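You operate a simulated robot arm through the tools that you are given. There is no shell and no other tool.

Carry out the task below with a simulated two-armed robot. There is one attempt and no reset: what you move stays moved.

JOB
Tighten the filter's clamp knobs in their numbered order, then open its feed.
Fine: no drip.

The check looks at the end state, three seconds after you hand in, the way a careful person would. Anything else that was tipped, shoved, dropped, spilled or broken makes it a failure.

ROBOT AND FRAMES
Two 7-joint arms with two-finger parallel grippers on one trunk that stands fixed in place. Base frame: the origin is at the foot of the trunk, x ahead of it, y to its left, z up. Readings come in m, rad, newtons and seconds.
The left shoulder is at [0.06, 0.189, 1.253], the right one opposite. With the tool pointing down near the work surface each hand reaches from about 0.1 to 0.66 m from the base axis, measured 20 degrees to its own side. Payload 3.43 kg a hand.
The TCP of each hand is the grasp point between the finger pads, 0.03 m short of the fingertips. In the tool frame z runs along the fingers and y along their closing line. The gripper opens to 0.094 m. The fingers are 0.028 m wide and 0.01 m thick; the gripper's body (0.05 by 0.096 m) begins 0.055 m behind the TCP.
Orientation is told as [roll, pitch, yaw] about the base's x, y, z axes, in that order, counted from this pose: with the fingers straight down and closing along the base's y, the tool's x points along the base's -x, its y along +y and its z along -z.

CONTROLS
- The arms move only by the tool drive_tool. It takes "left_rows", "right_rows" or both (then of equal length, played together; a hand with none holds still); each is text: rows parted by semicolons, each of 7 numbers parted by spaces: the shift along the tool's x, y, z in m, then the turn, a rotation vector about the tool's x, y, z in rad, then the finger opening in m, from 0 to 0.094. In form: tx ty tz rx ry rz hand; .... A call has 1 to 20 rows; each row is the pose to reach, as a shift and turn from the pose commanded when the call began, along the tool's axes at that moment. Each row takes 0.2 s and may step no farther than 0.05 m and 0.15 rad from the row before; otherwise, or with a gripper value out of range, the whole call is refused. Where a pose cannot be reached the arm comes as near as it can. A force on the tool above 40 N (or 10 N above the force at the start of the call, whichever is more), or a blocked arm, ends the call early, and 0.2 s more pass. The fingers move at their own pace (about 0.153 m/s each) and stop on an object; they squeeze with about 23 N. The grip force told is the motor's: it shows also when the fingers shut on nothing. Time passes only in rows, and 0.2 s behind the last, so rows that repeat a pose let the fingers close. The reply holds the time, the measured pose of the TCP, the force on the tool along the base axes, the opening and the grip force, in the units named above and with some noise, with the torque about the TCP (base axes, N m) and any sound that the robot's microphone picked up.
- Cameras (640 x 400 px; columns grow to the right, rows downward): "scene" is now at [0.0226, 0.0174, 1.8003]; the picture's right is [0.17, -0.98, 0.00], its down [-0.79, -0.14, -0.60] and it looks along [0.59, 0.10, -0.80] (base axes); focal length 328 px, centre (320, 200). "left" rides on the left gripper at [0.076, -0.014, -0.102] in its tool frame; the picture's right is [0.18, 0.98, 0.00], its down [-0.75, 0.14, -0.64] and it looks along [-0.63, 0.12, 0.77] (tool axes); focal length 243 px, centre (320, 200). "right" rides on the right gripper at [0.076, 0.014, -0.102] in its tool frame; the picture's right is [-0.18, 0.98, 0.00], its down [-0.75, -0.14, -0.64] and it looks along [-0.63, -0.12, 0.77] (tool axes); focal length 243 px, centre (320, 200).
- get_image(camera): a new picture of that camera. The clock stands still meanwhile.
- lift_body(by): slides the trunk up (or, below 0, down) by that many m; the arms and the scene camera ride with it, the base frame stays. It gives what a move gives, with no picture.
- pan_tilt(pan, tilt): turns the head with the scene camera to pan (to the left, within 1.501 rad either way) and tilt (down, from -0.506 to 1.204), counted from straight ahead of the robot. It gives what a move gives.
- pixel_to_xyz(camera, pixels): for up to 12 pixels [column, row] of the newest picture of that camera ("zoom" is the newest enlarged one), the place [x, y, z] in the base frame of the surface seen there, good to about 0.002 m, but the place of the scene camera against the robot may be out by one fixed shift of up to 0.012 m in any direction. The clock stands still meanwhile.
- enlarge(camera, box): a new picture of the part [left, top, right, bottom] of that camera's present view, enlarged. The clock stands still meanwhile.
- close_job(): hands the job in; it is judged then, once.

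Open the grippers and draw the arms clear of the work before you hand the job in, unless the task says otherwise.

The tools are called after ">>>" as name(argument=value, ...) on one line, values as JSON. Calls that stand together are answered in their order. drive_tool: Moves the arms, as the interface text tells. Its arguments: {"type":"object","properties":{"left_rows":{"type":"string"},"right_rows":{"type":"string"}},"required":[]} The other tools are called the same way: lift_body (by) moves the trunk up or down; pan_tilt (pan, tilt) turns the head that bears the scene camera; get_image (camera) takes a picture; pixel_to_xyz (camera, pixels) gives the place of the surface under pixels of a picture; enlarge (camera, box) takes an enlarged picture of a part of a camera's view; close_job () hands the job in.

At the start:

```text
time: 0.0
left_ee_pos: [0.3357, 0.2405, 1.2783]
left_tcp_rot: [0.0, 0.0, 0.0]
left_wrist_force: [-0.1, 0.5, 0.1]
left_wrist_torque: [-0.01, 0.01, -0.03]
left_gripper_width: 0.0943
left_grasp_force: 0.0
right_ee_pos: [0.3485, -0.0097, 1.2259]
right_tcp_rot: [0.0, 0.001, -0.001]
right_wrist_force: [0.4, -0.2, 1.3]
right_wrist_torque: [0.0, -0.01, -0.01]
right_gripper_width: 0.0941
right_grasp_force: 0.0
trunk travel left (down, up): [-0.925, 0.065]
head pan, tilt (commanded): [0.175, 0.923]
```

scene: 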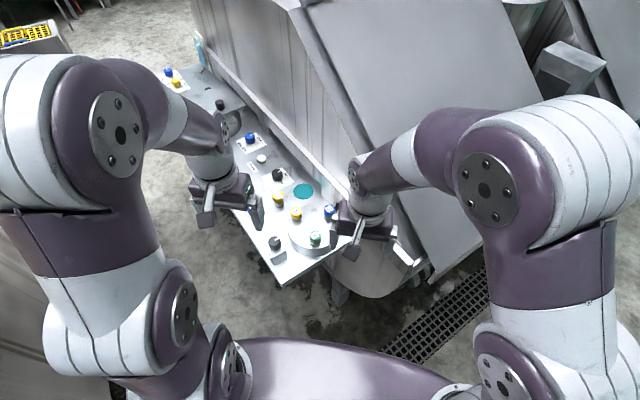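
right: 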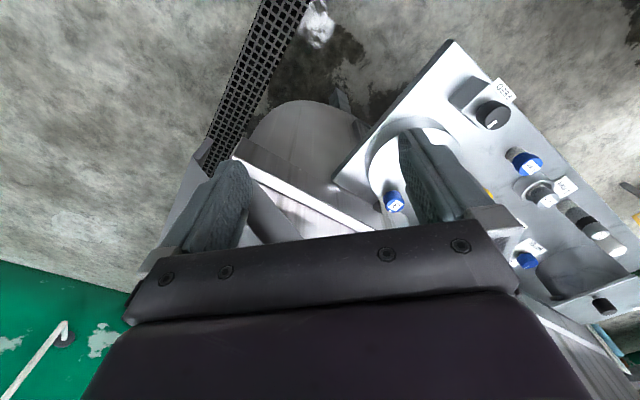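
left: 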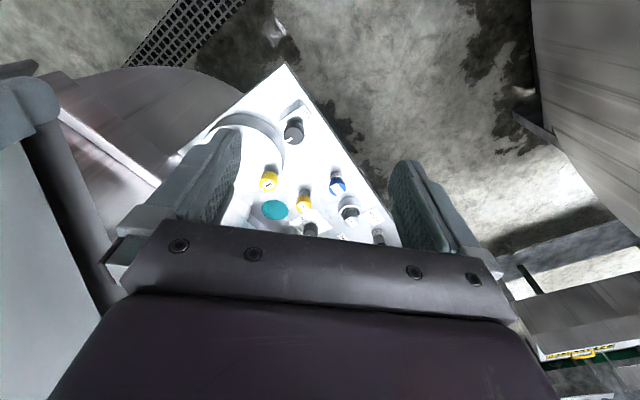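

The scene view shows a bench with a panel of knobs around pixels (160-340, 70-280), partly hidden by the arms. I take enlarged pictures of it first.

>>> enlarge(camera="scene", box=[220, 120, 360, 290])

>>> enlarge(camera="scene", box=[140, 50, 260, 130])

>>> enlarge(camera="right", box=[330, 30, 640, 330])

>>> enlarge(camera="left", box=[180, 60, 420, 250])

```text
2.35 times, centred on (290, 205) of scene
```

zoom: 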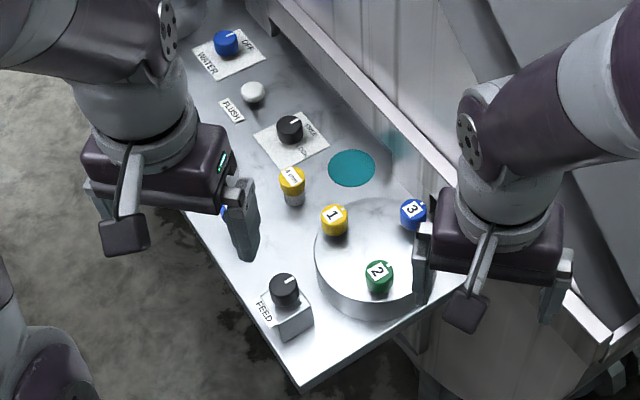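

```text
5.00 times, centred on (200, 90) of scene
```

zoom: 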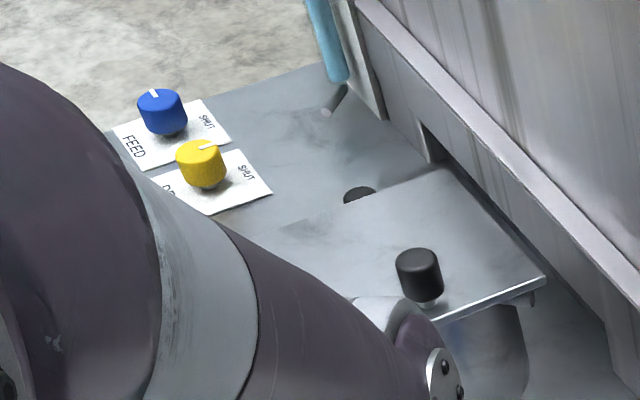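

```text
1.33 times, centred on (485, 180) of right
```

zoom: 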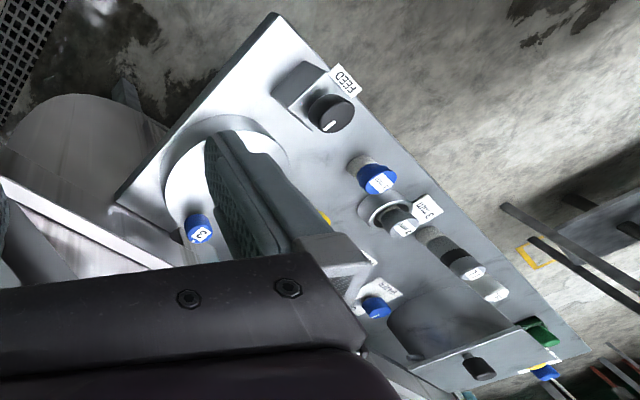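

```text
2.11 times, centred on (300, 155) of left
```

zoom: 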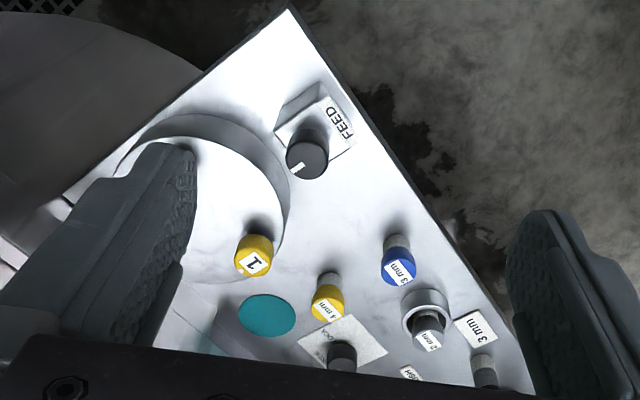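

The zoom shows numbered knobs 1, 2, 3 on a round lid, a FEED knob by it, plus other labelled controls further out (another FEED/SHUT pair at the far left). I measure places with pixel_to_xyz on a fresh zoom before moving arms.

>>> get_image(camera="scene")

>>> pixel_to_xyz(camera="scene", pixels=[[295, 213], [315, 238], [329, 211], [274, 242], [278, 197], [303, 191], [277, 174], [261, 158], [250, 138], [280, 284], [176, 82], [168, 72]])

```text
taken
```

scene: 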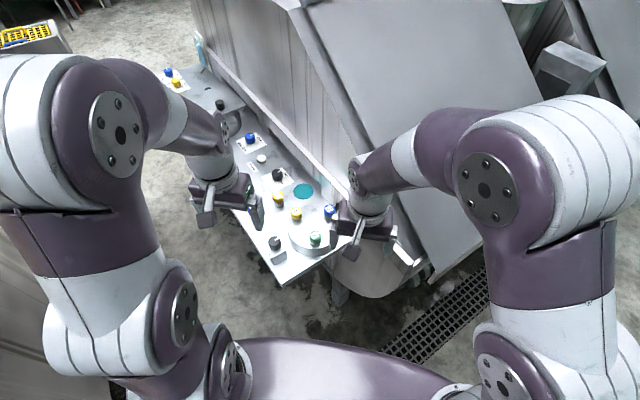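

```text
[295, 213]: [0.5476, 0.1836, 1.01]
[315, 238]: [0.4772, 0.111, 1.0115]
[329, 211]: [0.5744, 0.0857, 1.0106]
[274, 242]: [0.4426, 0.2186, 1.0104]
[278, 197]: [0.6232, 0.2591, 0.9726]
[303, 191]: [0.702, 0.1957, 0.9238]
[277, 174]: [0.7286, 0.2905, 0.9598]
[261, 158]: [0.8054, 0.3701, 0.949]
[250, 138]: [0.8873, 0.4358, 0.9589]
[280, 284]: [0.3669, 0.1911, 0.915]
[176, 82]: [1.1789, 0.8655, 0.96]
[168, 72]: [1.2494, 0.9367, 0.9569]
```

Knob tops 1/2/3 and FEED sit at z≈1.01 around x 0.44–0.57, y 0.09–0.22. Before moving arms I look around with the head to learn about obstacles.

>>> pan_tilt(pan=1.0, tilt=0.8)

>>> get_image(camera="scene")

>>> pan_tilt(pan=-0.6, tilt=0.8)

>>> get_image(camera="scene")

>>> pan_tilt(pan=0.5, tilt=0.6)

>>> get_image(camera="scene")

```text
time: 1.1
left_ee_pos: [0.3351, 0.2417, 1.2791]
left_tcp_rot: [-0.002, -0.002, 0.001]
left_wrist_force: [-0.5, 0.0, 0.7]
left_wrist_torque: [0.0, 0.03, 0.01]
left_gripper_width: 0.0939
left_grasp_force: 0.2
right_ee_pos: [0.3492, -0.01, 1.2258]
right_tcp_rot: [-0.001, 0.001, -0.002]
right_wrist_force: [0.4, 0.2, 0.1]
right_wrist_torque: [0.01, -0.01, -0.01]
right_gripper_width: 0.094
right_grasp_force: 0.0
trunk travel left (down, up): [-0.925, 0.065]
head pan, tilt (commanded): [1.0, 0.799]
```

```text
taken
```

scene: 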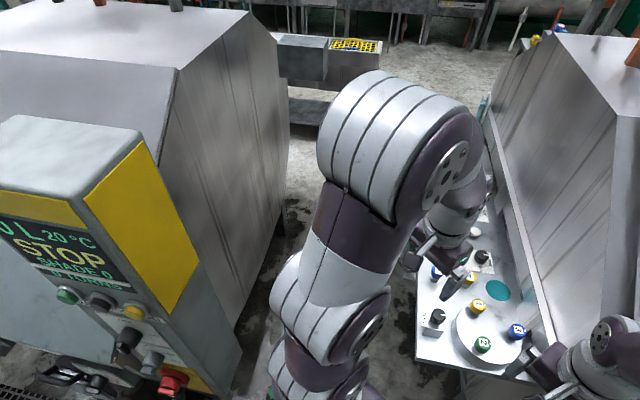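

```text
time: 2.8
left_ee_pos: [0.3364, 0.2411, 1.2788]
left_tcp_rot: [0.001, 0.0, 0.001]
left_wrist_force: [0.5, -0.3, 0.8]
left_wrist_torque: [0.03, 0.02, -0.05]
left_gripper_width: 0.094
left_grasp_force: 0.1
right_ee_pos: [0.3484, -0.0094, 1.2262]
right_tcp_rot: [-0.001, -0.001, 0.001]
right_wrist_force: [-1.4, 0.1, 0.2]
right_wrist_torque: [0.02, -0.01, -0.02]
right_gripper_width: 0.0942
right_grasp_force: 0.0
trunk travel left (down, up): [-0.925, 0.065]
head pan, tilt (commanded): [-0.6, 0.799]
```

```text
taken
```

scene: 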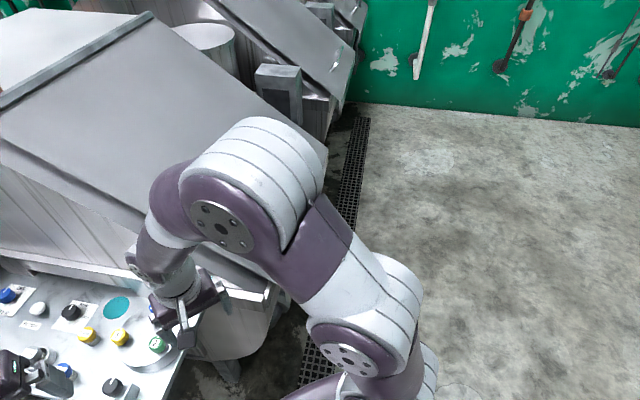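

```text
time: 4.2
left_ee_pos: [0.3361, 0.242, 1.2784]
left_tcp_rot: [0.0, -0.001, 0.001]
left_wrist_force: [0.1, 0.1, -0.1]
left_wrist_torque: [-0.03, -0.03, 0.01]
left_gripper_width: 0.0941
left_grasp_force: 0.1
right_ee_pos: [0.3488, -0.0098, 1.2263]
right_tcp_rot: [0.0, -0.001, 0.0]
right_wrist_force: [0.2, 0.1, 0.4]
right_wrist_torque: [0.02, -0.01, -0.04]
right_gripper_width: 0.0941
right_grasp_force: 0.2
trunk travel left (down, up): [-0.925, 0.065]
head pan, tilt (commanded): [0.499, 0.6]
```

```text
taken
```

scene: 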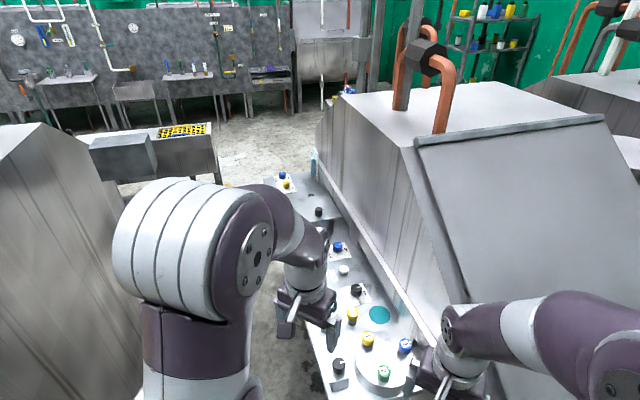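

There is a machine on the robot's left with a display reading "0 L 20 °C STOP SHADE 0", and the bench at front. I zoom on that display and on the bench from this angle.

>>> enlarge(camera="scene", box=[270, 160, 440, 400])

>>> pan_tilt(pan=1.3, tilt=0.8)

>>> get_image(camera="scene")

>>> enlarge(camera="scene", box=[100, 180, 420, 400])

```text
1.67 times, centred on (355, 280) of scene
```

zoom: 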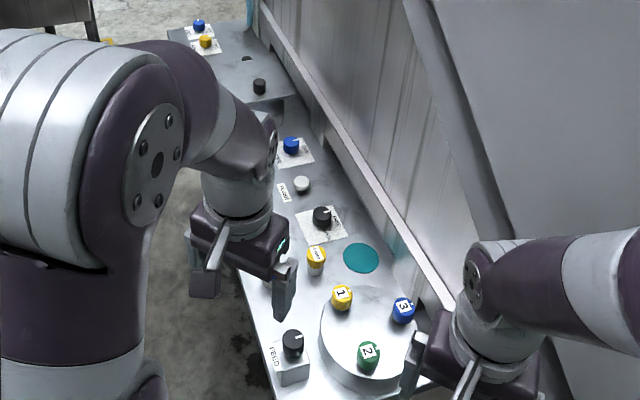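

```text
time: 5.3
left_ee_pos: [0.3354, 0.2414, 1.2794]
left_tcp_rot: [0.0, 0.0, 0.0]
left_wrist_force: [-0.6, 0.1, 0.0]
left_wrist_torque: [-0.01, -0.01, 0.0]
left_gripper_width: 0.0939
left_grasp_force: 0.2
right_ee_pos: [0.3485, -0.0087, 1.2259]
right_tcp_rot: [0.001, 0.001, 0.0]
right_wrist_force: [0.1, 0.0, -0.4]
right_wrist_torque: [0.02, -0.01, 0.02]
right_gripper_width: 0.0942
right_grasp_force: 0.0
trunk travel left (down, up): [-0.925, 0.065]
head pan, tilt (commanded): [1.3, 0.799]
```

```text
taken
```

scene: 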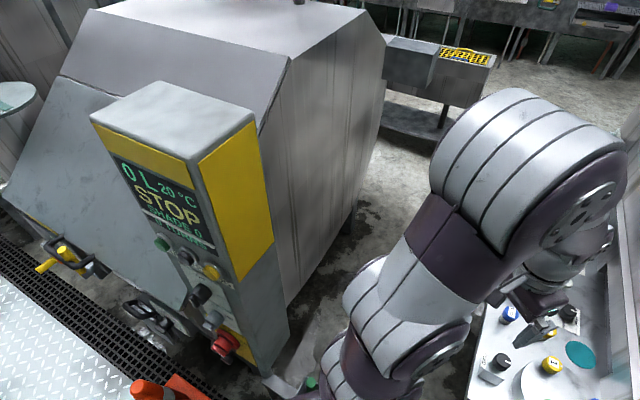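

```text
1.82 times, centred on (260, 290) of scene
```

zoom: 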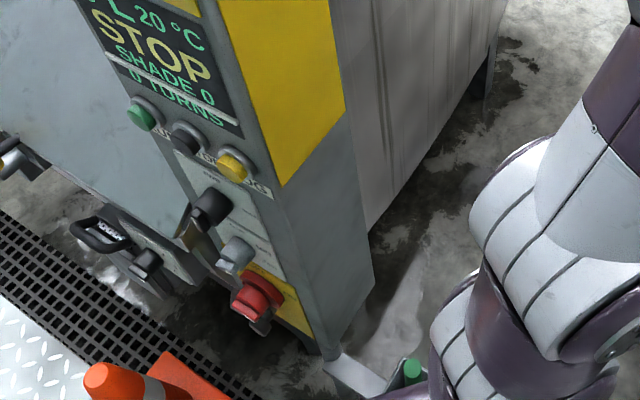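

The left machine is an unrelated dye machine. I measure how far it is so the left arm can be moved aside safely.

>>> pixel_to_xyz(camera="scene", pixels=[[255, 125], [285, 330], [330, 200], [285, 65], [230, 220], [380, 60], [485, 375], [510, 315], [570, 315], [545, 295]])

>>> pan_tilt(pan=0.3, tilt=0.9)

```text
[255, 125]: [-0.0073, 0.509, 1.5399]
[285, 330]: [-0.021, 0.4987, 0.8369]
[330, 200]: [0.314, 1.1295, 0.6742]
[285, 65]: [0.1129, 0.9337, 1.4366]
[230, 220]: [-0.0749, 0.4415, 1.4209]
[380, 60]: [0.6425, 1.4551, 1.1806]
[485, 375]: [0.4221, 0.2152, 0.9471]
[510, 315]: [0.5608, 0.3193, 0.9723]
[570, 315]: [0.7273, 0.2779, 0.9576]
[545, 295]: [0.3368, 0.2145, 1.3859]
```

```text
time: 6.5
left_ee_pos: [0.3354, 0.2406, 1.2789]
left_tcp_rot: [0.0, 0.0, 0.001]
left_wrist_force: [-0.9, -0.5, -0.3]
left_wrist_torque: [0.03, -0.03, 0.01]
left_gripper_width: 0.0941
left_grasp_force: 0.0
right_ee_pos: [0.3482, -0.01, 1.2245]
right_tcp_rot: [0.0, 0.001, 0.0]
right_wrist_force: [-0.7, 1.3, -0.3]
right_wrist_torque: [-0.01, 0.01, 0.0]
right_gripper_width: 0.0939
right_grasp_force: 0.1
trunk travel left (down, up): [-0.925, 0.065]
head pan, tilt (commanded): [0.3, 0.901]
```

Now I take a fresh scene picture and measure the machine ahead and the left elbow, to plan a safe retreat of the right hand to the right.

>>> get_image(camera="scene")

>>> pixel_to_xyz(camera="scene", pixels=[[440, 280], [400, 300], [480, 220], [560, 90], [150, 130], [90, 70], [420, 330], [370, 240], [300, 60]])

```text
taken
```

scene: 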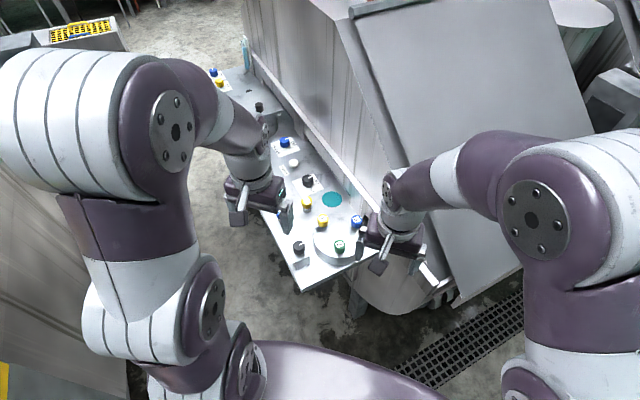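

```text
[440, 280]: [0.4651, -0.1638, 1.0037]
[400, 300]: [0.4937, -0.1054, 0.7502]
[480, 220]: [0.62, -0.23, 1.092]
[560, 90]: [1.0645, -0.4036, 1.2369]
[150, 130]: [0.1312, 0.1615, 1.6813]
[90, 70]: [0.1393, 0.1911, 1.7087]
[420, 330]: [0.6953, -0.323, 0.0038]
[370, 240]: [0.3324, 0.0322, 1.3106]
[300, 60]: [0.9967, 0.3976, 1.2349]
```

The machine's nearest edge is at about (0.465, -0.164, 1.0), well under the right hand's 1.23 m. I move the right hand up and to the right, out of the view.

>>> drive_tool(right_rows="0.01 -0.03 -0.02 0 0 0 0.094; 0.02 -0.065 -0.04 0 0 0 0.094; 0.03 -0.1 -0.06 0 0 0 0.094; 0.04 -0.135 -0.08 0 0 0 0.094; 0.05 -0.17 -0.09 0 0 0 0.094; 0.05 -0.2 -0.1 0 0 0 0.094")

>>> get_image(camera="scene")

>>> enlarge(camera="scene", box=[260, 160, 400, 300])

>>> get_image(camera="right")

```text
time: 8.0
left_ee_pos: [0.335, 0.2404, 1.2776]
left_tcp_rot: [0.0, 0.0, 0.001]
left_wrist_force: [0.3, 1.5, -0.2]
left_wrist_torque: [-0.01, -0.02, 0.01]
left_gripper_width: 0.0937
left_grasp_force: 0.0
right_ee_pos: [0.2999, -0.2101, 1.3252]
right_tcp_rot: [0.001, 0.002, 0.001]
right_wrist_force: [-0.4, 1.1, 0.6]
right_wrist_torque: [-0.02, 0.04, -0.02]
right_gripper_width: 0.0941
right_grasp_force: 0.0
trunk travel left (down, up): [-0.925, 0.065]
head pan, tilt (commanded): [0.3, 0.901]
```

```text
taken
```

scene: 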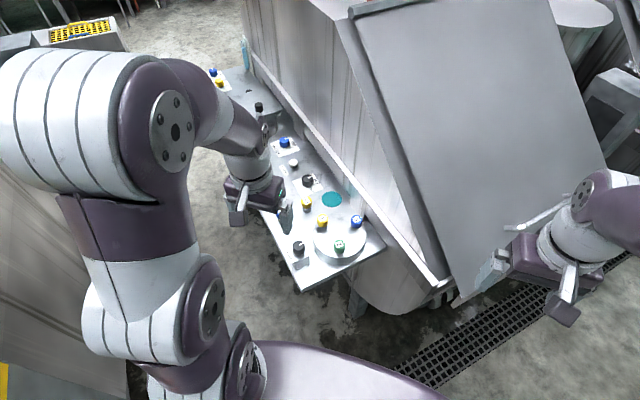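

```text
2.86 times, centred on (330, 230) of scene
```

zoom: 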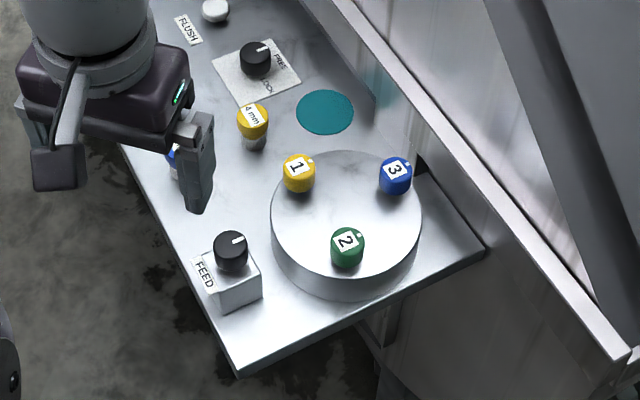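

```text
taken
```

right: 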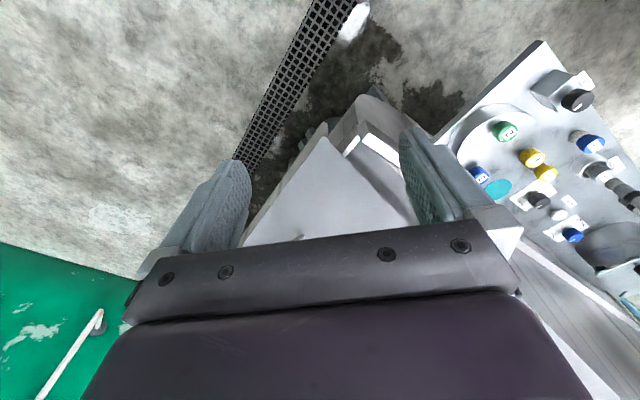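

Now the three knobs (white dots on their rims) and the FEED block are clear. I take the left wrist view again, enlarged on the FEED block and the small items near it.

>>> get_image(camera="left")

>>> enlarge(camera="left", box=[260, 90, 360, 160])

>>> enlarge(camera="left", box=[280, 160, 400, 250])

>>> enlarge(camera="scene", box=[280, 200, 380, 270])

```text
taken
```

left: 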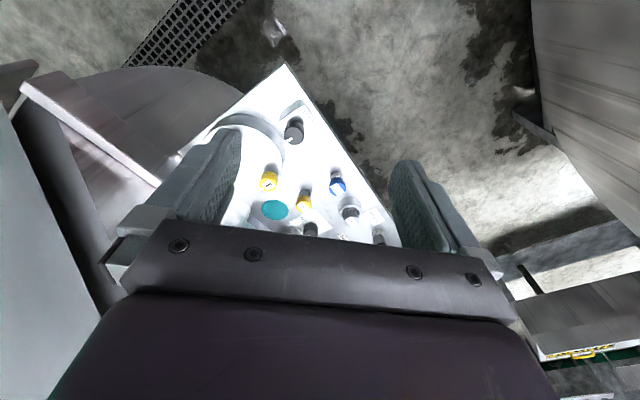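

```text
5.71 times, centred on (310, 125) of left
```

zoom: 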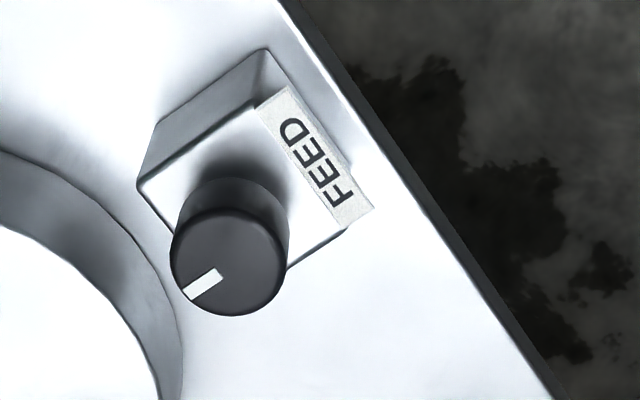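

```text
4.44 times, centred on (340, 205) of left
```

zoom: 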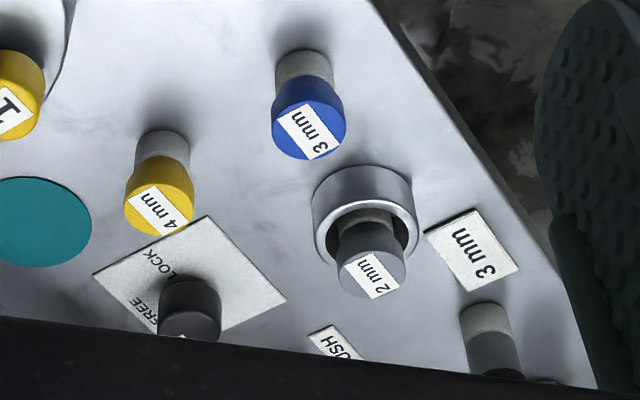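

```text
5.71 times, centred on (330, 235) of scene
```

zoom: 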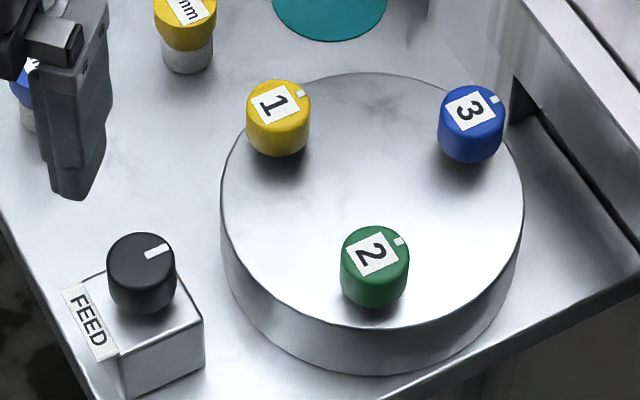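

The FEED block, the 3 knobs and their white rim marks are clear in the zoom. I measure knob tops, lid top and bench in the scene zoom, and the same knob tops in the left wrist camera to find the scene shift.

>>> pixel_to_xyz(camera="zoom", pixels=[[275, 103], [372, 252], [470, 105], [142, 256], [370, 180], [330, 290], [300, 92], [398, 242], [494, 100], [157, 251], [185, 310], [440, 270]])

>>> pixel_to_xyz(camera="left", pixels=[[268, 185], [295, 136], [305, 205], [292, 139], [283, 185], [262, 184], [336, 188], [340, 150], [255, 150], [273, 209]])

```text
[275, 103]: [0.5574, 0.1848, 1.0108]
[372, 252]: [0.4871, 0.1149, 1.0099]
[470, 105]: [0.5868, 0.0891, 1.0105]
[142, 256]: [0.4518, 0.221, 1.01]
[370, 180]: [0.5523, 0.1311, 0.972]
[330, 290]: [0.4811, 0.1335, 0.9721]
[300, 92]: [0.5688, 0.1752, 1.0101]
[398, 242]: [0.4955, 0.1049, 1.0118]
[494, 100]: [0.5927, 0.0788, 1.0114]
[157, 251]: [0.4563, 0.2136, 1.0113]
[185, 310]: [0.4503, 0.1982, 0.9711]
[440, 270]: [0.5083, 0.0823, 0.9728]
```

```text
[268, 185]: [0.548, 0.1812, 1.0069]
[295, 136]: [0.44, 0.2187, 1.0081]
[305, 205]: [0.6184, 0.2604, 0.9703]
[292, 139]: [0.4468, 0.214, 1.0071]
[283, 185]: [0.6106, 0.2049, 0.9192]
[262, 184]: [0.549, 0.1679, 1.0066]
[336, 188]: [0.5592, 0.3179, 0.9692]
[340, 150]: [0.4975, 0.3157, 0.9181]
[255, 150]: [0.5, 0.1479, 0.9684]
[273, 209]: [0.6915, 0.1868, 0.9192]
```

Scene readings agree with the wrist camera to within a few mm (knob top z≈1.007, lid top z≈0.969 in wrist readings). I check the ledge/wall heights near knob 3 before bringing the left hand over.

>>> pixel_to_xyz(camera="zoom", pixels=[[525, 60], [560, 60], [600, 60], [620, 200], [560, 140], [600, 110], [630, 60], [520, 110]])

>>> drive_tool(left_rows="-0.03 -0.01 0.02 0 0 0 0.094; -0.065 -0.022 0.045 0 0 0 0.094; -0.1 -0.035 0.07 0 0 0 0.094; -0.135 -0.047 0.095 0 0 0 0.094; -0.165 -0.06 0.118 0 0 0 0.094")

>>> get_image(camera="left")

>>> get_image(camera="scene")

```text
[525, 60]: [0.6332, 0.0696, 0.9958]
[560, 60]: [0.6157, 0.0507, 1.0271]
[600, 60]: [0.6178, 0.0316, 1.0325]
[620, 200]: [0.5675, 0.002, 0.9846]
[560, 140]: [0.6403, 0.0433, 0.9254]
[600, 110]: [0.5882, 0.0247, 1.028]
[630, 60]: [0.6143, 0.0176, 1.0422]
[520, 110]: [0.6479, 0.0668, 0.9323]
```

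```text
time: 9.2
left_ee_pos: [0.5022, 0.1804, 1.1583]
left_tcp_rot: [0.001, 0.002, 0.0]
left_wrist_force: [0.5, -0.4, 0.2]
left_wrist_torque: [-0.02, 0.01, -0.01]
left_gripper_width: 0.0942
left_grasp_force: 0.1
right_ee_pos: [0.3025, -0.2089, 1.3257]
right_tcp_rot: [0.001, 0.001, -0.001]
right_wrist_force: [0.1, -0.4, -0.4]
right_wrist_torque: [-0.01, 0.01, 0.03]
right_gripper_width: 0.0938
right_grasp_force: 0.0
trunk travel left (down, up): [-0.925, 0.065]
head pan, tilt (commanded): [0.3, 0.901]
```

```text
taken
```

left: 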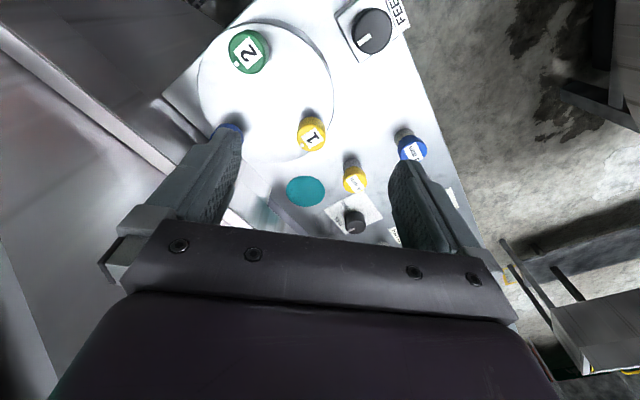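

```text
taken
```

scene: 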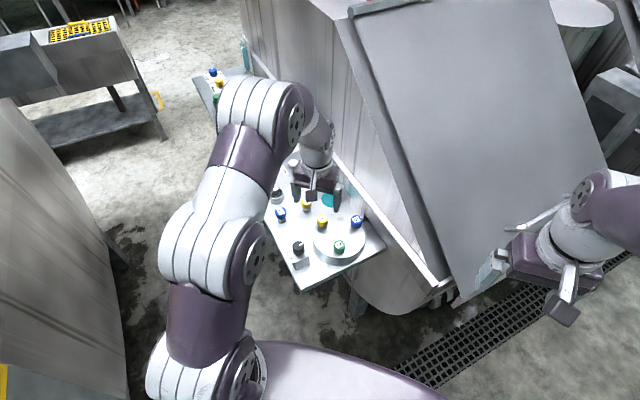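

The ledge begins about 0.05 m beyond knob 3 at z≈1.03–1.04, so I'll keep openings small there. Now I zoom the left wrist picture on the lid (knobs 1 at (312,134), 2 at (249,51)) and measure.

>>> enlarge(camera="left", box=[220, 0, 420, 170])

```text
2.35 times, centred on (320, 85) of left
```

zoom: 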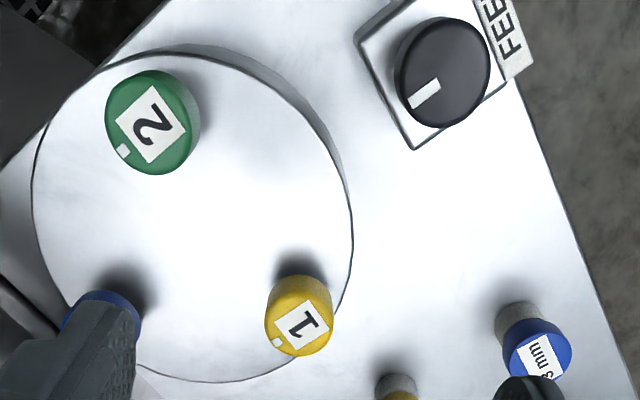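

I measure knob centres and edges in this wrist zoom: knob 1 ≈(300,325), knob 2 ≈(150,123), FEED ≈(445,72), with their marks.

>>> pixel_to_xyz(camera="zoom", pixels=[[300, 325], [270, 332], [328, 312], [278, 342], [150, 125], [110, 130], [192, 118], [124, 151], [445, 72], [402, 82], [488, 62], [425, 94]])

>>> pixel_to_xyz(camera="scene", pixels=[[322, 221], [339, 245], [356, 220], [299, 246], [357, 216]])

```text
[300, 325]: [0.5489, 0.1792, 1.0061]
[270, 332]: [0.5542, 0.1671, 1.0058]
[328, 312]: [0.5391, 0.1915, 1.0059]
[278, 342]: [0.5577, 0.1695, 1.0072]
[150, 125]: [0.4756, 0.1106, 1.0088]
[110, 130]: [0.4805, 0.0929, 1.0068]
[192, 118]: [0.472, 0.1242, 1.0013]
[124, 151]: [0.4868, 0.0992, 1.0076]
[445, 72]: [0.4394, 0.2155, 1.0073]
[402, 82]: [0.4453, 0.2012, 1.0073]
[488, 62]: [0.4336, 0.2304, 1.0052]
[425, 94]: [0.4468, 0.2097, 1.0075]
```

```text
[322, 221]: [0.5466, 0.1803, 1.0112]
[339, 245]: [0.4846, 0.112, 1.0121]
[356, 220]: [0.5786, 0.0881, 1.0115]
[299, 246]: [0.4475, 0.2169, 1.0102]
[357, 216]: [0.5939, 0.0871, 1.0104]
```

Knob 1 is at about (0.547, 0.180), radius ≈0.015, top 1.007; the lid top is ≈0.969. I bring the left hand above knob 1, turning it 0.75 rad counter-clockwise first so there is room to turn clockwise.

>>> drive_tool(left_rows="-0.01 0 0.012 0 0 -0.13 0.08; -0.02 0 0.024 0 0 -0.26 0.07; -0.03 0 0.036 0 0 -0.39 0.06; -0.04 0 0.048 0 0 -0.52 0.06; -0.045 0 0.06 0 0 -0.65 0.06; -0.045 0 0.075 0 0 -0.75 0.06; -0.045 0 0.08 0 0 -0.75 0.06")

>>> get_image(camera="left")

>>> get_image(camera="scene")

```text
time: 10.8
left_ee_pos: [0.5442, 0.1807, 1.0813]
left_tcp_rot: [0.001, 0.0, 0.752]
left_wrist_force: [-0.6, 1.5, 0.1]
left_wrist_torque: [0.01, 0.01, -0.01]
left_gripper_width: 0.06
left_grasp_force: 0.0
right_ee_pos: [0.2996, -0.2095, 1.3256]
right_tcp_rot: [0.0, 0.001, 0.0]
right_wrist_force: [0.5, 0.1, -0.3]
right_wrist_torque: [-0.02, 0.01, 0.02]
right_gripper_width: 0.0941
right_grasp_force: 0.0
trunk travel left (down, up): [-0.925, 0.065]
head pan, tilt (commanded): [0.3, 0.901]
```

```text
taken
```

left: 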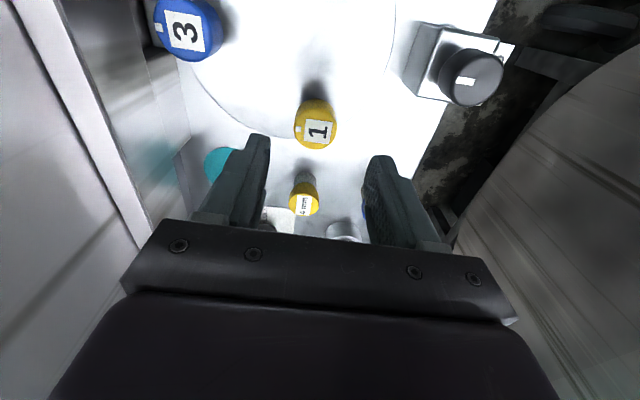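

```text
taken
```

scene: 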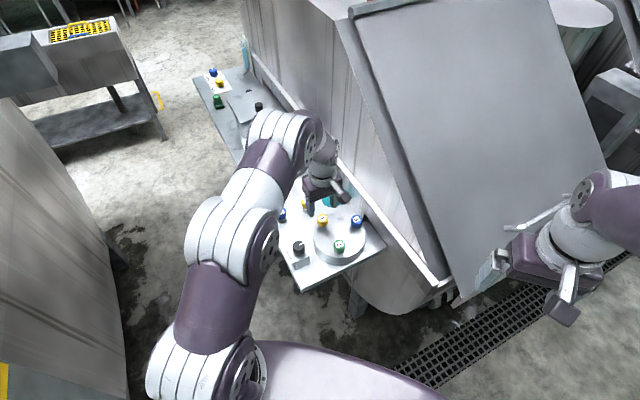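

Knob 1 is now at (316,125) between the fingers, with knob 3 at (189,28). I zoom and measure centres again from this nearer view.

>>> enlarge(camera="left", box=[140, 0, 370, 150])

>>> pixel_to_xyz(camera="left", pixels=[[316, 128], [296, 130], [336, 130], [316, 147], [186, 28], [158, 32], [216, 24], [150, 60], [100, 150]])

```text
2.67 times, centred on (255, 75) of left
```

zoom: 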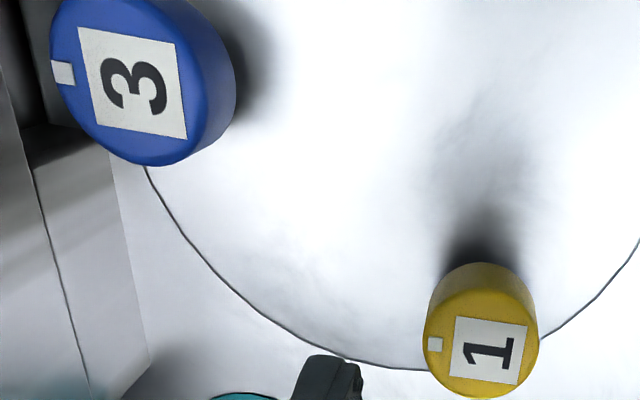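

```text
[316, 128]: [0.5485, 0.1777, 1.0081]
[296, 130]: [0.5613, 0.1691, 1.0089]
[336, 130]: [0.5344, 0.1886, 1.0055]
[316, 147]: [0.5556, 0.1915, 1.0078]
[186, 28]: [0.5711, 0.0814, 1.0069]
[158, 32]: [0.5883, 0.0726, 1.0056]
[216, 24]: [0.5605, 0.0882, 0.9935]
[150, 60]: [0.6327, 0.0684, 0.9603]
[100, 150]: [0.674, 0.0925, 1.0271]
```

Knob 1's centre measures (0.548, 0.1785); the hand is about 4 mm off along its closing line. I correct and descend to z≈1.005 with fingers open 0.06, fingertips then about 6 mm above the lid.

>>> drive_tool(left_rows="-0.0005 -0.004 0.02 0 0 0 0.06; -0.0005 -0.004 0.045 0 0 0 0.06; -0.0005 -0.004 0.065 0 0 0 0.06; -0.0005 -0.004 0.075 0 0 0 0.06")

>>> get_image(camera="left")

```text
time: 11.8
left_ee_pos: [0.5478, 0.1806, 1.0048]
left_tcp_rot: [0.0, 0.001, 0.75]
left_wrist_force: [0.5, 0.6, -0.2]
left_wrist_torque: [-0.01, -0.01, 0.0]
left_gripper_width: 0.0598
left_grasp_force: 0.1
right_ee_pos: [0.3005, -0.2099, 1.326]
right_tcp_rot: [-0.001, -0.001, -0.001]
right_wrist_force: [0.4, -0.2, 0.8]
right_wrist_torque: [0.04, 0.0, 0.0]
right_gripper_width: 0.094
right_grasp_force: 0.1
trunk travel left (down, up): [-0.925, 0.065]
head pan, tilt (commanded): [0.3, 0.901]
```

```text
taken
```

left: 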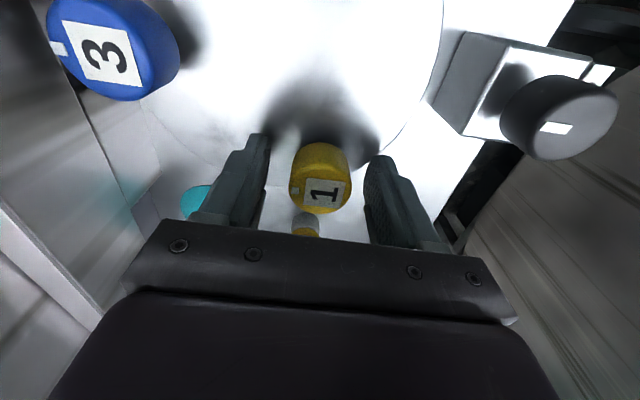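

Knob 1 sits centred between the fingers at (320,185). I close on it and wait.

>>> drive_tool(left_rows="0 0 0 0 0 0 0.0; 0 0 0 0 0 0 0.0; 0 0 0 0 0 0 0.0")

>>> get_image(camera="left")

```text
time: 12.6
left_ee_pos: [0.5479, 0.1786, 1.0053]
left_tcp_rot: [0.0, 0.001, 0.749]
left_wrist_force: [-0.9, 0.1, -3.3]
left_wrist_torque: [-0.1, -0.68, -0.06]
left_gripper_width: 0.0339
left_grasp_force: 45.2
right_ee_pos: [0.2992, -0.2111, 1.3259]
right_tcp_rot: [0.001, 0.001, 0.0]
right_wrist_force: [0.1, 0.4, -0.6]
right_wrist_torque: [-0.01, -0.01, 0.02]
right_gripper_width: 0.0941
right_grasp_force: 0.1
trunk travel left (down, up): [-0.925, 0.065]
head pan, tilt (commanded): [0.3, 0.901]
```

```text
taken
```

left: 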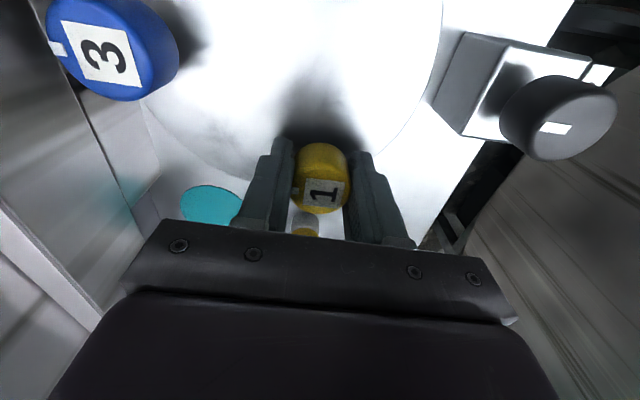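

Gripped at 0.034 m. I turn gently clockwise (positive about tool z) by 0.4 rad and read the torque.

>>> drive_tool(left_rows="0 0 0 0 0 0.1 0.0; 0 0 0 0 0 0.2 0.0; 0 0 0 0 0 0.3 0.0; 0 0 0 0 0 0.4 0.0")

>>> get_image(camera="left")

```text
time: 13.6
left_ee_pos: [0.5473, 0.1781, 1.0057]
left_tcp_rot: [-0.001, -0.001, 0.347]
left_wrist_force: [-3.0, 0.8, -8.9]
left_wrist_torque: [0.07, -1.34, 0.04]
left_gripper_width: 0.0337
left_grasp_force: 45.0
right_ee_pos: [0.2996, -0.2095, 1.3262]
right_tcp_rot: [-0.001, 0.001, 0.003]
right_wrist_force: [0.0, 0.7, 0.1]
right_wrist_torque: [-0.02, 0.01, -0.01]
right_gripper_width: 0.0941
right_grasp_force: 0.0
trunk travel left (down, up): [-0.925, 0.065]
head pan, tilt (commanded): [0.3, 0.901]
```

```text
taken
```

left: 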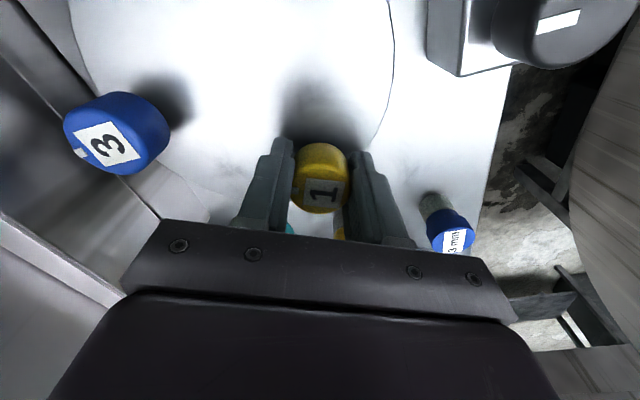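

The knob turns with the hand with almost no torque about z; the downward pull grew to −8.9 N, which suggests it screws down a little. I follow down by 1 mm to check that this relieves the force.

>>> drive_tool(left_rows="0 0 0.001 0 0 0 0.0; 0 0 0.001 0 0 0 0.0")

```text
time: 14.2
left_ee_pos: [0.5482, 0.1793, 1.004]
left_tcp_rot: [0.0, -0.001, 0.351]
left_wrist_force: [-3.2, 3.1, 0.2]
left_wrist_torque: [-0.56, 1.08, 0.03]
left_gripper_width: 0.0339
left_grasp_force: 45.2
right_ee_pos: [0.2988, -0.2094, 1.3252]
right_tcp_rot: [0.0, 0.0, -0.001]
right_wrist_force: [0.4, 0.2, -0.4]
right_wrist_torque: [-0.02, -0.01, -0.02]
right_gripper_width: 0.0938
right_grasp_force: 0.1
trunk travel left (down, up): [-0.925, 0.065]
head pan, tilt (commanded): [0.3, 0.901]
```

That relieved the vertical force (0.2 N now), so the knob does move down slightly. I continue clockwise 0.6 rad, following down slightly.

>>> drive_tool(left_rows="0 0 0.0002 0 0 0.1 0.0; 0 0 0.0003 0 0 0.2 0.0; 0 0 0.0004 0 0 0.3 0.0; 0 0 0.0005 0 0 0.4 0.0; 0 0 0.0006 0 0 0.5 0.0; 0 0 0.0007 0 0 0.6 0.0")

>>> get_image(camera="left")

```text
time: 15.6
left_ee_pos: [0.5487, 0.1803, 1.005]
left_tcp_rot: [0.001, -0.002, -0.251]
left_wrist_force: [0.6, 7.4, 13.0]
left_wrist_torque: [-0.07, 1.24, 0.02]
left_gripper_width: 0.0337
left_grasp_force: 44.8
right_ee_pos: [0.2973, -0.2086, 1.3273]
right_tcp_rot: [0.0, 0.001, -0.002]
right_wrist_force: [0.4, 0.2, -0.5]
right_wrist_torque: [0.03, -0.02, 0.0]
right_gripper_width: 0.094
right_grasp_force: 0.0
trunk travel left (down, up): [-0.925, 0.065]
head pan, tilt (commanded): [0.3, 0.901]
```

```text
taken
```

left: 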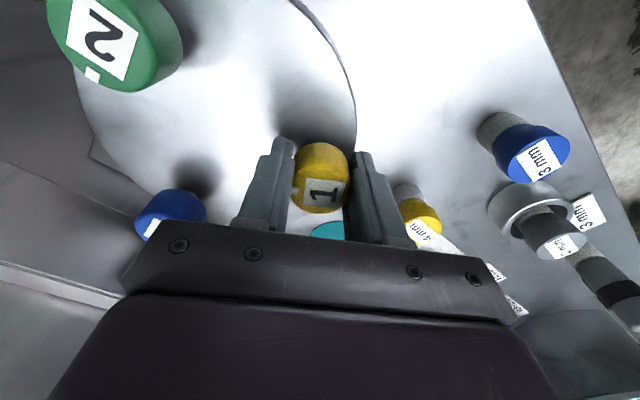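

The vertical force flipped to +13 N, so the knob is actually not descending; it stays with the hand (label fixed relative to the fingers, ~1.0 rad turned, no torque). I lift 1.3 mm back, centre in y, and continue clockwise.

>>> drive_tool(left_rows="0 -0.001 -0.0013 0 0 0 0.0; 0 -0.001 -0.0013 0 0 0.1 0.0; 0 -0.001 -0.0013 0 0 0.2 0.0; 0 -0.001 -0.0013 0 0 0.3 0.0; 0 -0.001 -0.0013 0 0 0.4 0.0; 0 -0.001 -0.0013 0 0 0.5 0.0")

>>> get_image(camera="left")

```text
time: 16.9
left_ee_pos: [0.5476, 0.1806, 1.0057]
left_tcp_rot: [-0.001, -0.001, -0.752]
left_wrist_force: [1.7, 16.1, 4.0]
left_wrist_torque: [-0.13, -1.04, 0.01]
left_gripper_width: 0.0335
left_grasp_force: 44.7
right_ee_pos: [0.2992, -0.208, 1.3285]
right_tcp_rot: [0.0, 0.0, 0.001]
right_wrist_force: [0.9, 1.4, -0.5]
right_wrist_torque: [0.0, -0.01, -0.01]
right_gripper_width: 0.0938
right_grasp_force: 0.0
trunk travel left (down, up): [-0.925, 0.065]
head pan, tilt (commanded): [0.3, 0.901]
```

```text
taken
```

left: 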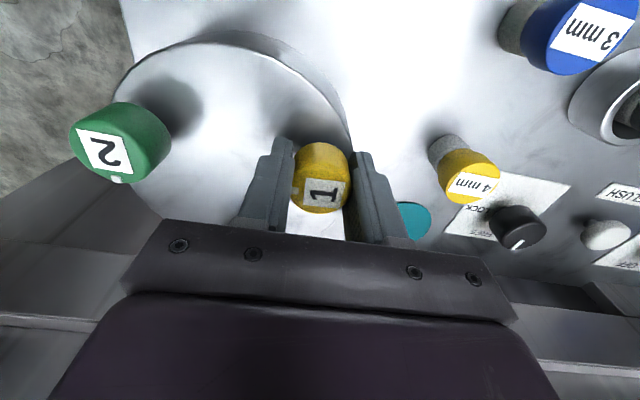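

Lateral force of 16 N along +y says the hand presses the knob toward −y, so I shift +2 mm in y to relax. I also zoom at the knob to see whether it has begun to slip in the grip.

>>> enlarge(camera="left", box=[260, 120, 380, 220])

>>> drive_tool(left_rows="0.0007 0.0007 0 0 0 0 0.0; 0.0014 0.0015 0 0 0 0 0.0")

>>> enlarge(camera="left", box=[260, 120, 380, 220])

```text
4.00 times, centred on (320, 170) of left
```

zoom: 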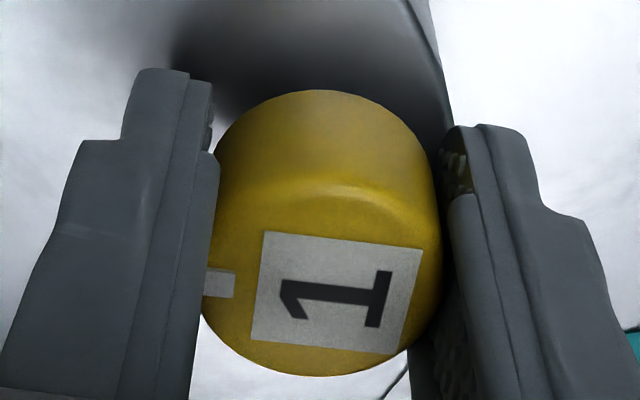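

```text
time: 17.6
left_ee_pos: [0.5488, 0.1816, 1.0043]
left_tcp_rot: [0.001, -0.002, -0.751]
left_wrist_force: [2.8, 7.9, 3.5]
left_wrist_torque: [-0.54, -0.92, -0.04]
left_gripper_width: 0.0338
left_grasp_force: 44.4
right_ee_pos: [0.2991, -0.2099, 1.3259]
right_tcp_rot: [-0.003, -0.001, 0.0]
right_wrist_force: [-0.1, 0.0, -0.3]
right_wrist_torque: [0.0, -0.01, 0.01]
right_gripper_width: 0.0939
right_grasp_force: 0.2
trunk travel left (down, up): [-0.925, 0.065]
head pan, tilt (commanded): [0.3, 0.901]
```

```text
4.00 times, centred on (320, 170) of left
```

zoom: 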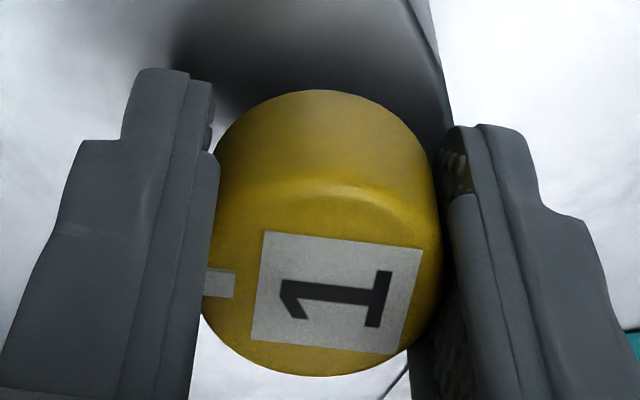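

No slip: the label has kept its tilt relative to the fingers through 1.5 rad. I continue clockwise another 0.6 rad, easing +1 mm in y.

>>> drive_tool(left_rows="0.0007 0.0007 0 0 0 0.1 0.0; 0.0007 0.0007 0 0 0 0.2 0.0; 0.0007 0.0007 0 0 0 0.3 0.0; 0.0007 0.0007 0 0 0 0.4 0.0; 0.0007 0.0007 0 0 0 0.5 0.0; 0.0007 0.0007 0 0 0 0.6 0.0")

>>> enlarge(camera="left", box=[260, 120, 380, 220])

>>> get_image(camera="scene")

```text
time: 18.9
left_ee_pos: [0.5491, 0.1813, 1.0045]
left_tcp_rot: [0.0, 0.001, -1.352]
left_wrist_force: [4.4, 1.4, -2.1]
left_wrist_torque: [0.47, -0.32, 0.48]
left_gripper_width: 0.0338
left_grasp_force: 45.4
right_ee_pos: [0.2999, -0.2108, 1.3268]
right_tcp_rot: [0.001, 0.0, 0.002]
right_wrist_force: [0.6, -0.9, -0.3]
right_wrist_torque: [0.01, 0.0, 0.01]
right_gripper_width: 0.0939
right_grasp_force: 0.1
trunk travel left (down, up): [-0.925, 0.065]
head pan, tilt (commanded): [0.3, 0.901]
```

```text
4.00 times, centred on (320, 170) of left
```

zoom: 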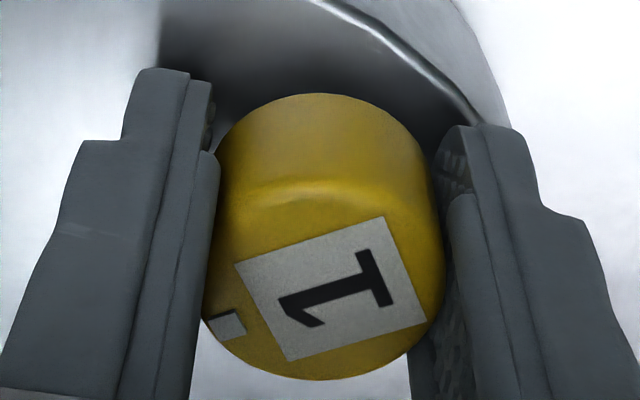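

```text
taken
```

scene: 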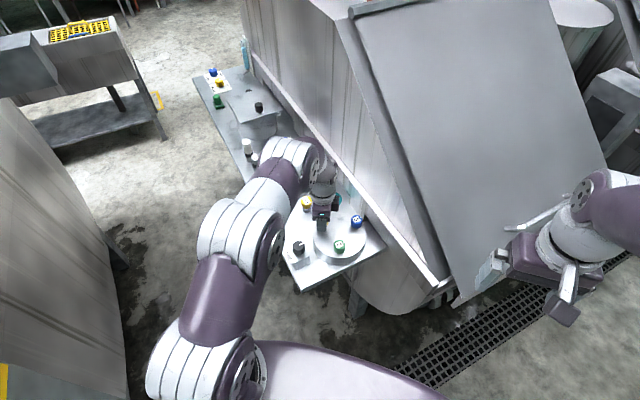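

Torque about z has risen to 0.48 N m and the label slipped ~20° in the fingers: knob 1 has come to its stop after roughly a quarter turn plus. I open and rise straight up, then look at it.

>>> drive_tool(left_rows="0 0 0 0 0 0 0.06; 0 0 0 0 0 0 0.06; 0 0 -0.02 0 0 0 0.06; 0 0 -0.05 0 0 0 0.06; 0 0 -0.08 0 0 0 0.06")

>>> get_image(camera="left")

>>> enlarge(camera="scene", box=[280, 170, 400, 270])

```text
time: 20.1
left_ee_pos: [0.5489, 0.1801, 1.0849]
left_tcp_rot: [-0.001, 0.0, -1.351]
left_wrist_force: [-0.3, 0.6, 0.8]
left_wrist_torque: [0.01, -0.01, -0.01]
left_gripper_width: 0.0601
left_grasp_force: 0.2
right_ee_pos: [0.3004, -0.2105, 1.3275]
right_tcp_rot: [0.0, -0.002, 0.001]
right_wrist_force: [0.4, -0.4, 0.1]
right_wrist_torque: [0.01, -0.01, -0.04]
right_gripper_width: 0.094
right_grasp_force: 0.1
trunk travel left (down, up): [-0.925, 0.065]
head pan, tilt (commanded): [0.3, 0.901]
```

```text
taken
```

left: 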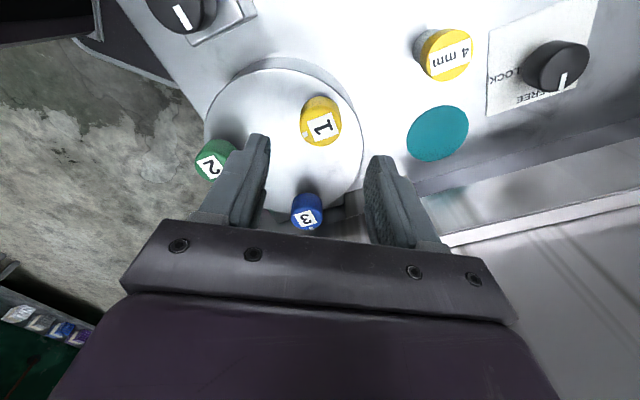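

```text
4.00 times, centred on (340, 220) of scene
```

zoom: 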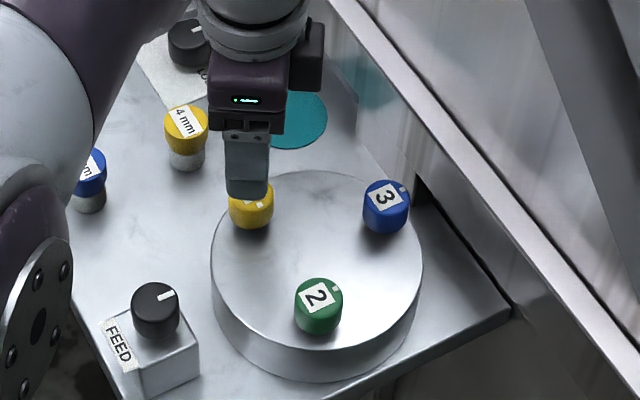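

Knob 1's mark moved round (now at (306,135) in the wrist view). I zoom in to measure its angle.

>>> enlarge(camera="left", box=[280, 80, 360, 160])

>>> pixel_to_xyz(camera="left", pixels=[[306, 135], [322, 126], [306, 222], [311, 228], [213, 163], [218, 175]])

```text
5.00 times, centred on (320, 120) of left
```

zoom: 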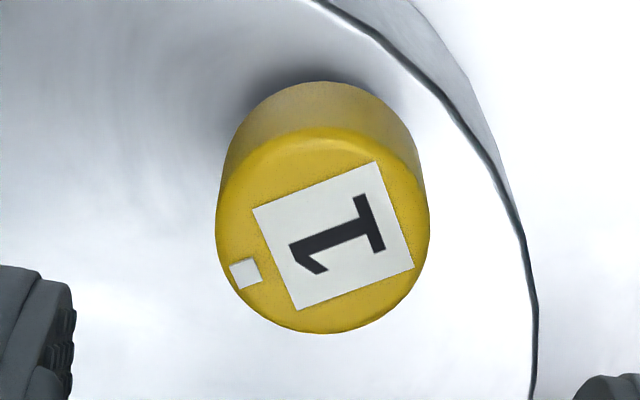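

```text
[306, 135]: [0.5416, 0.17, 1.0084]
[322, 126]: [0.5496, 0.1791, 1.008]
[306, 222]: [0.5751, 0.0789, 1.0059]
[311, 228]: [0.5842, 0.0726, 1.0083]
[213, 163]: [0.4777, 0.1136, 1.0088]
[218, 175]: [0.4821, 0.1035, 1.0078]
```

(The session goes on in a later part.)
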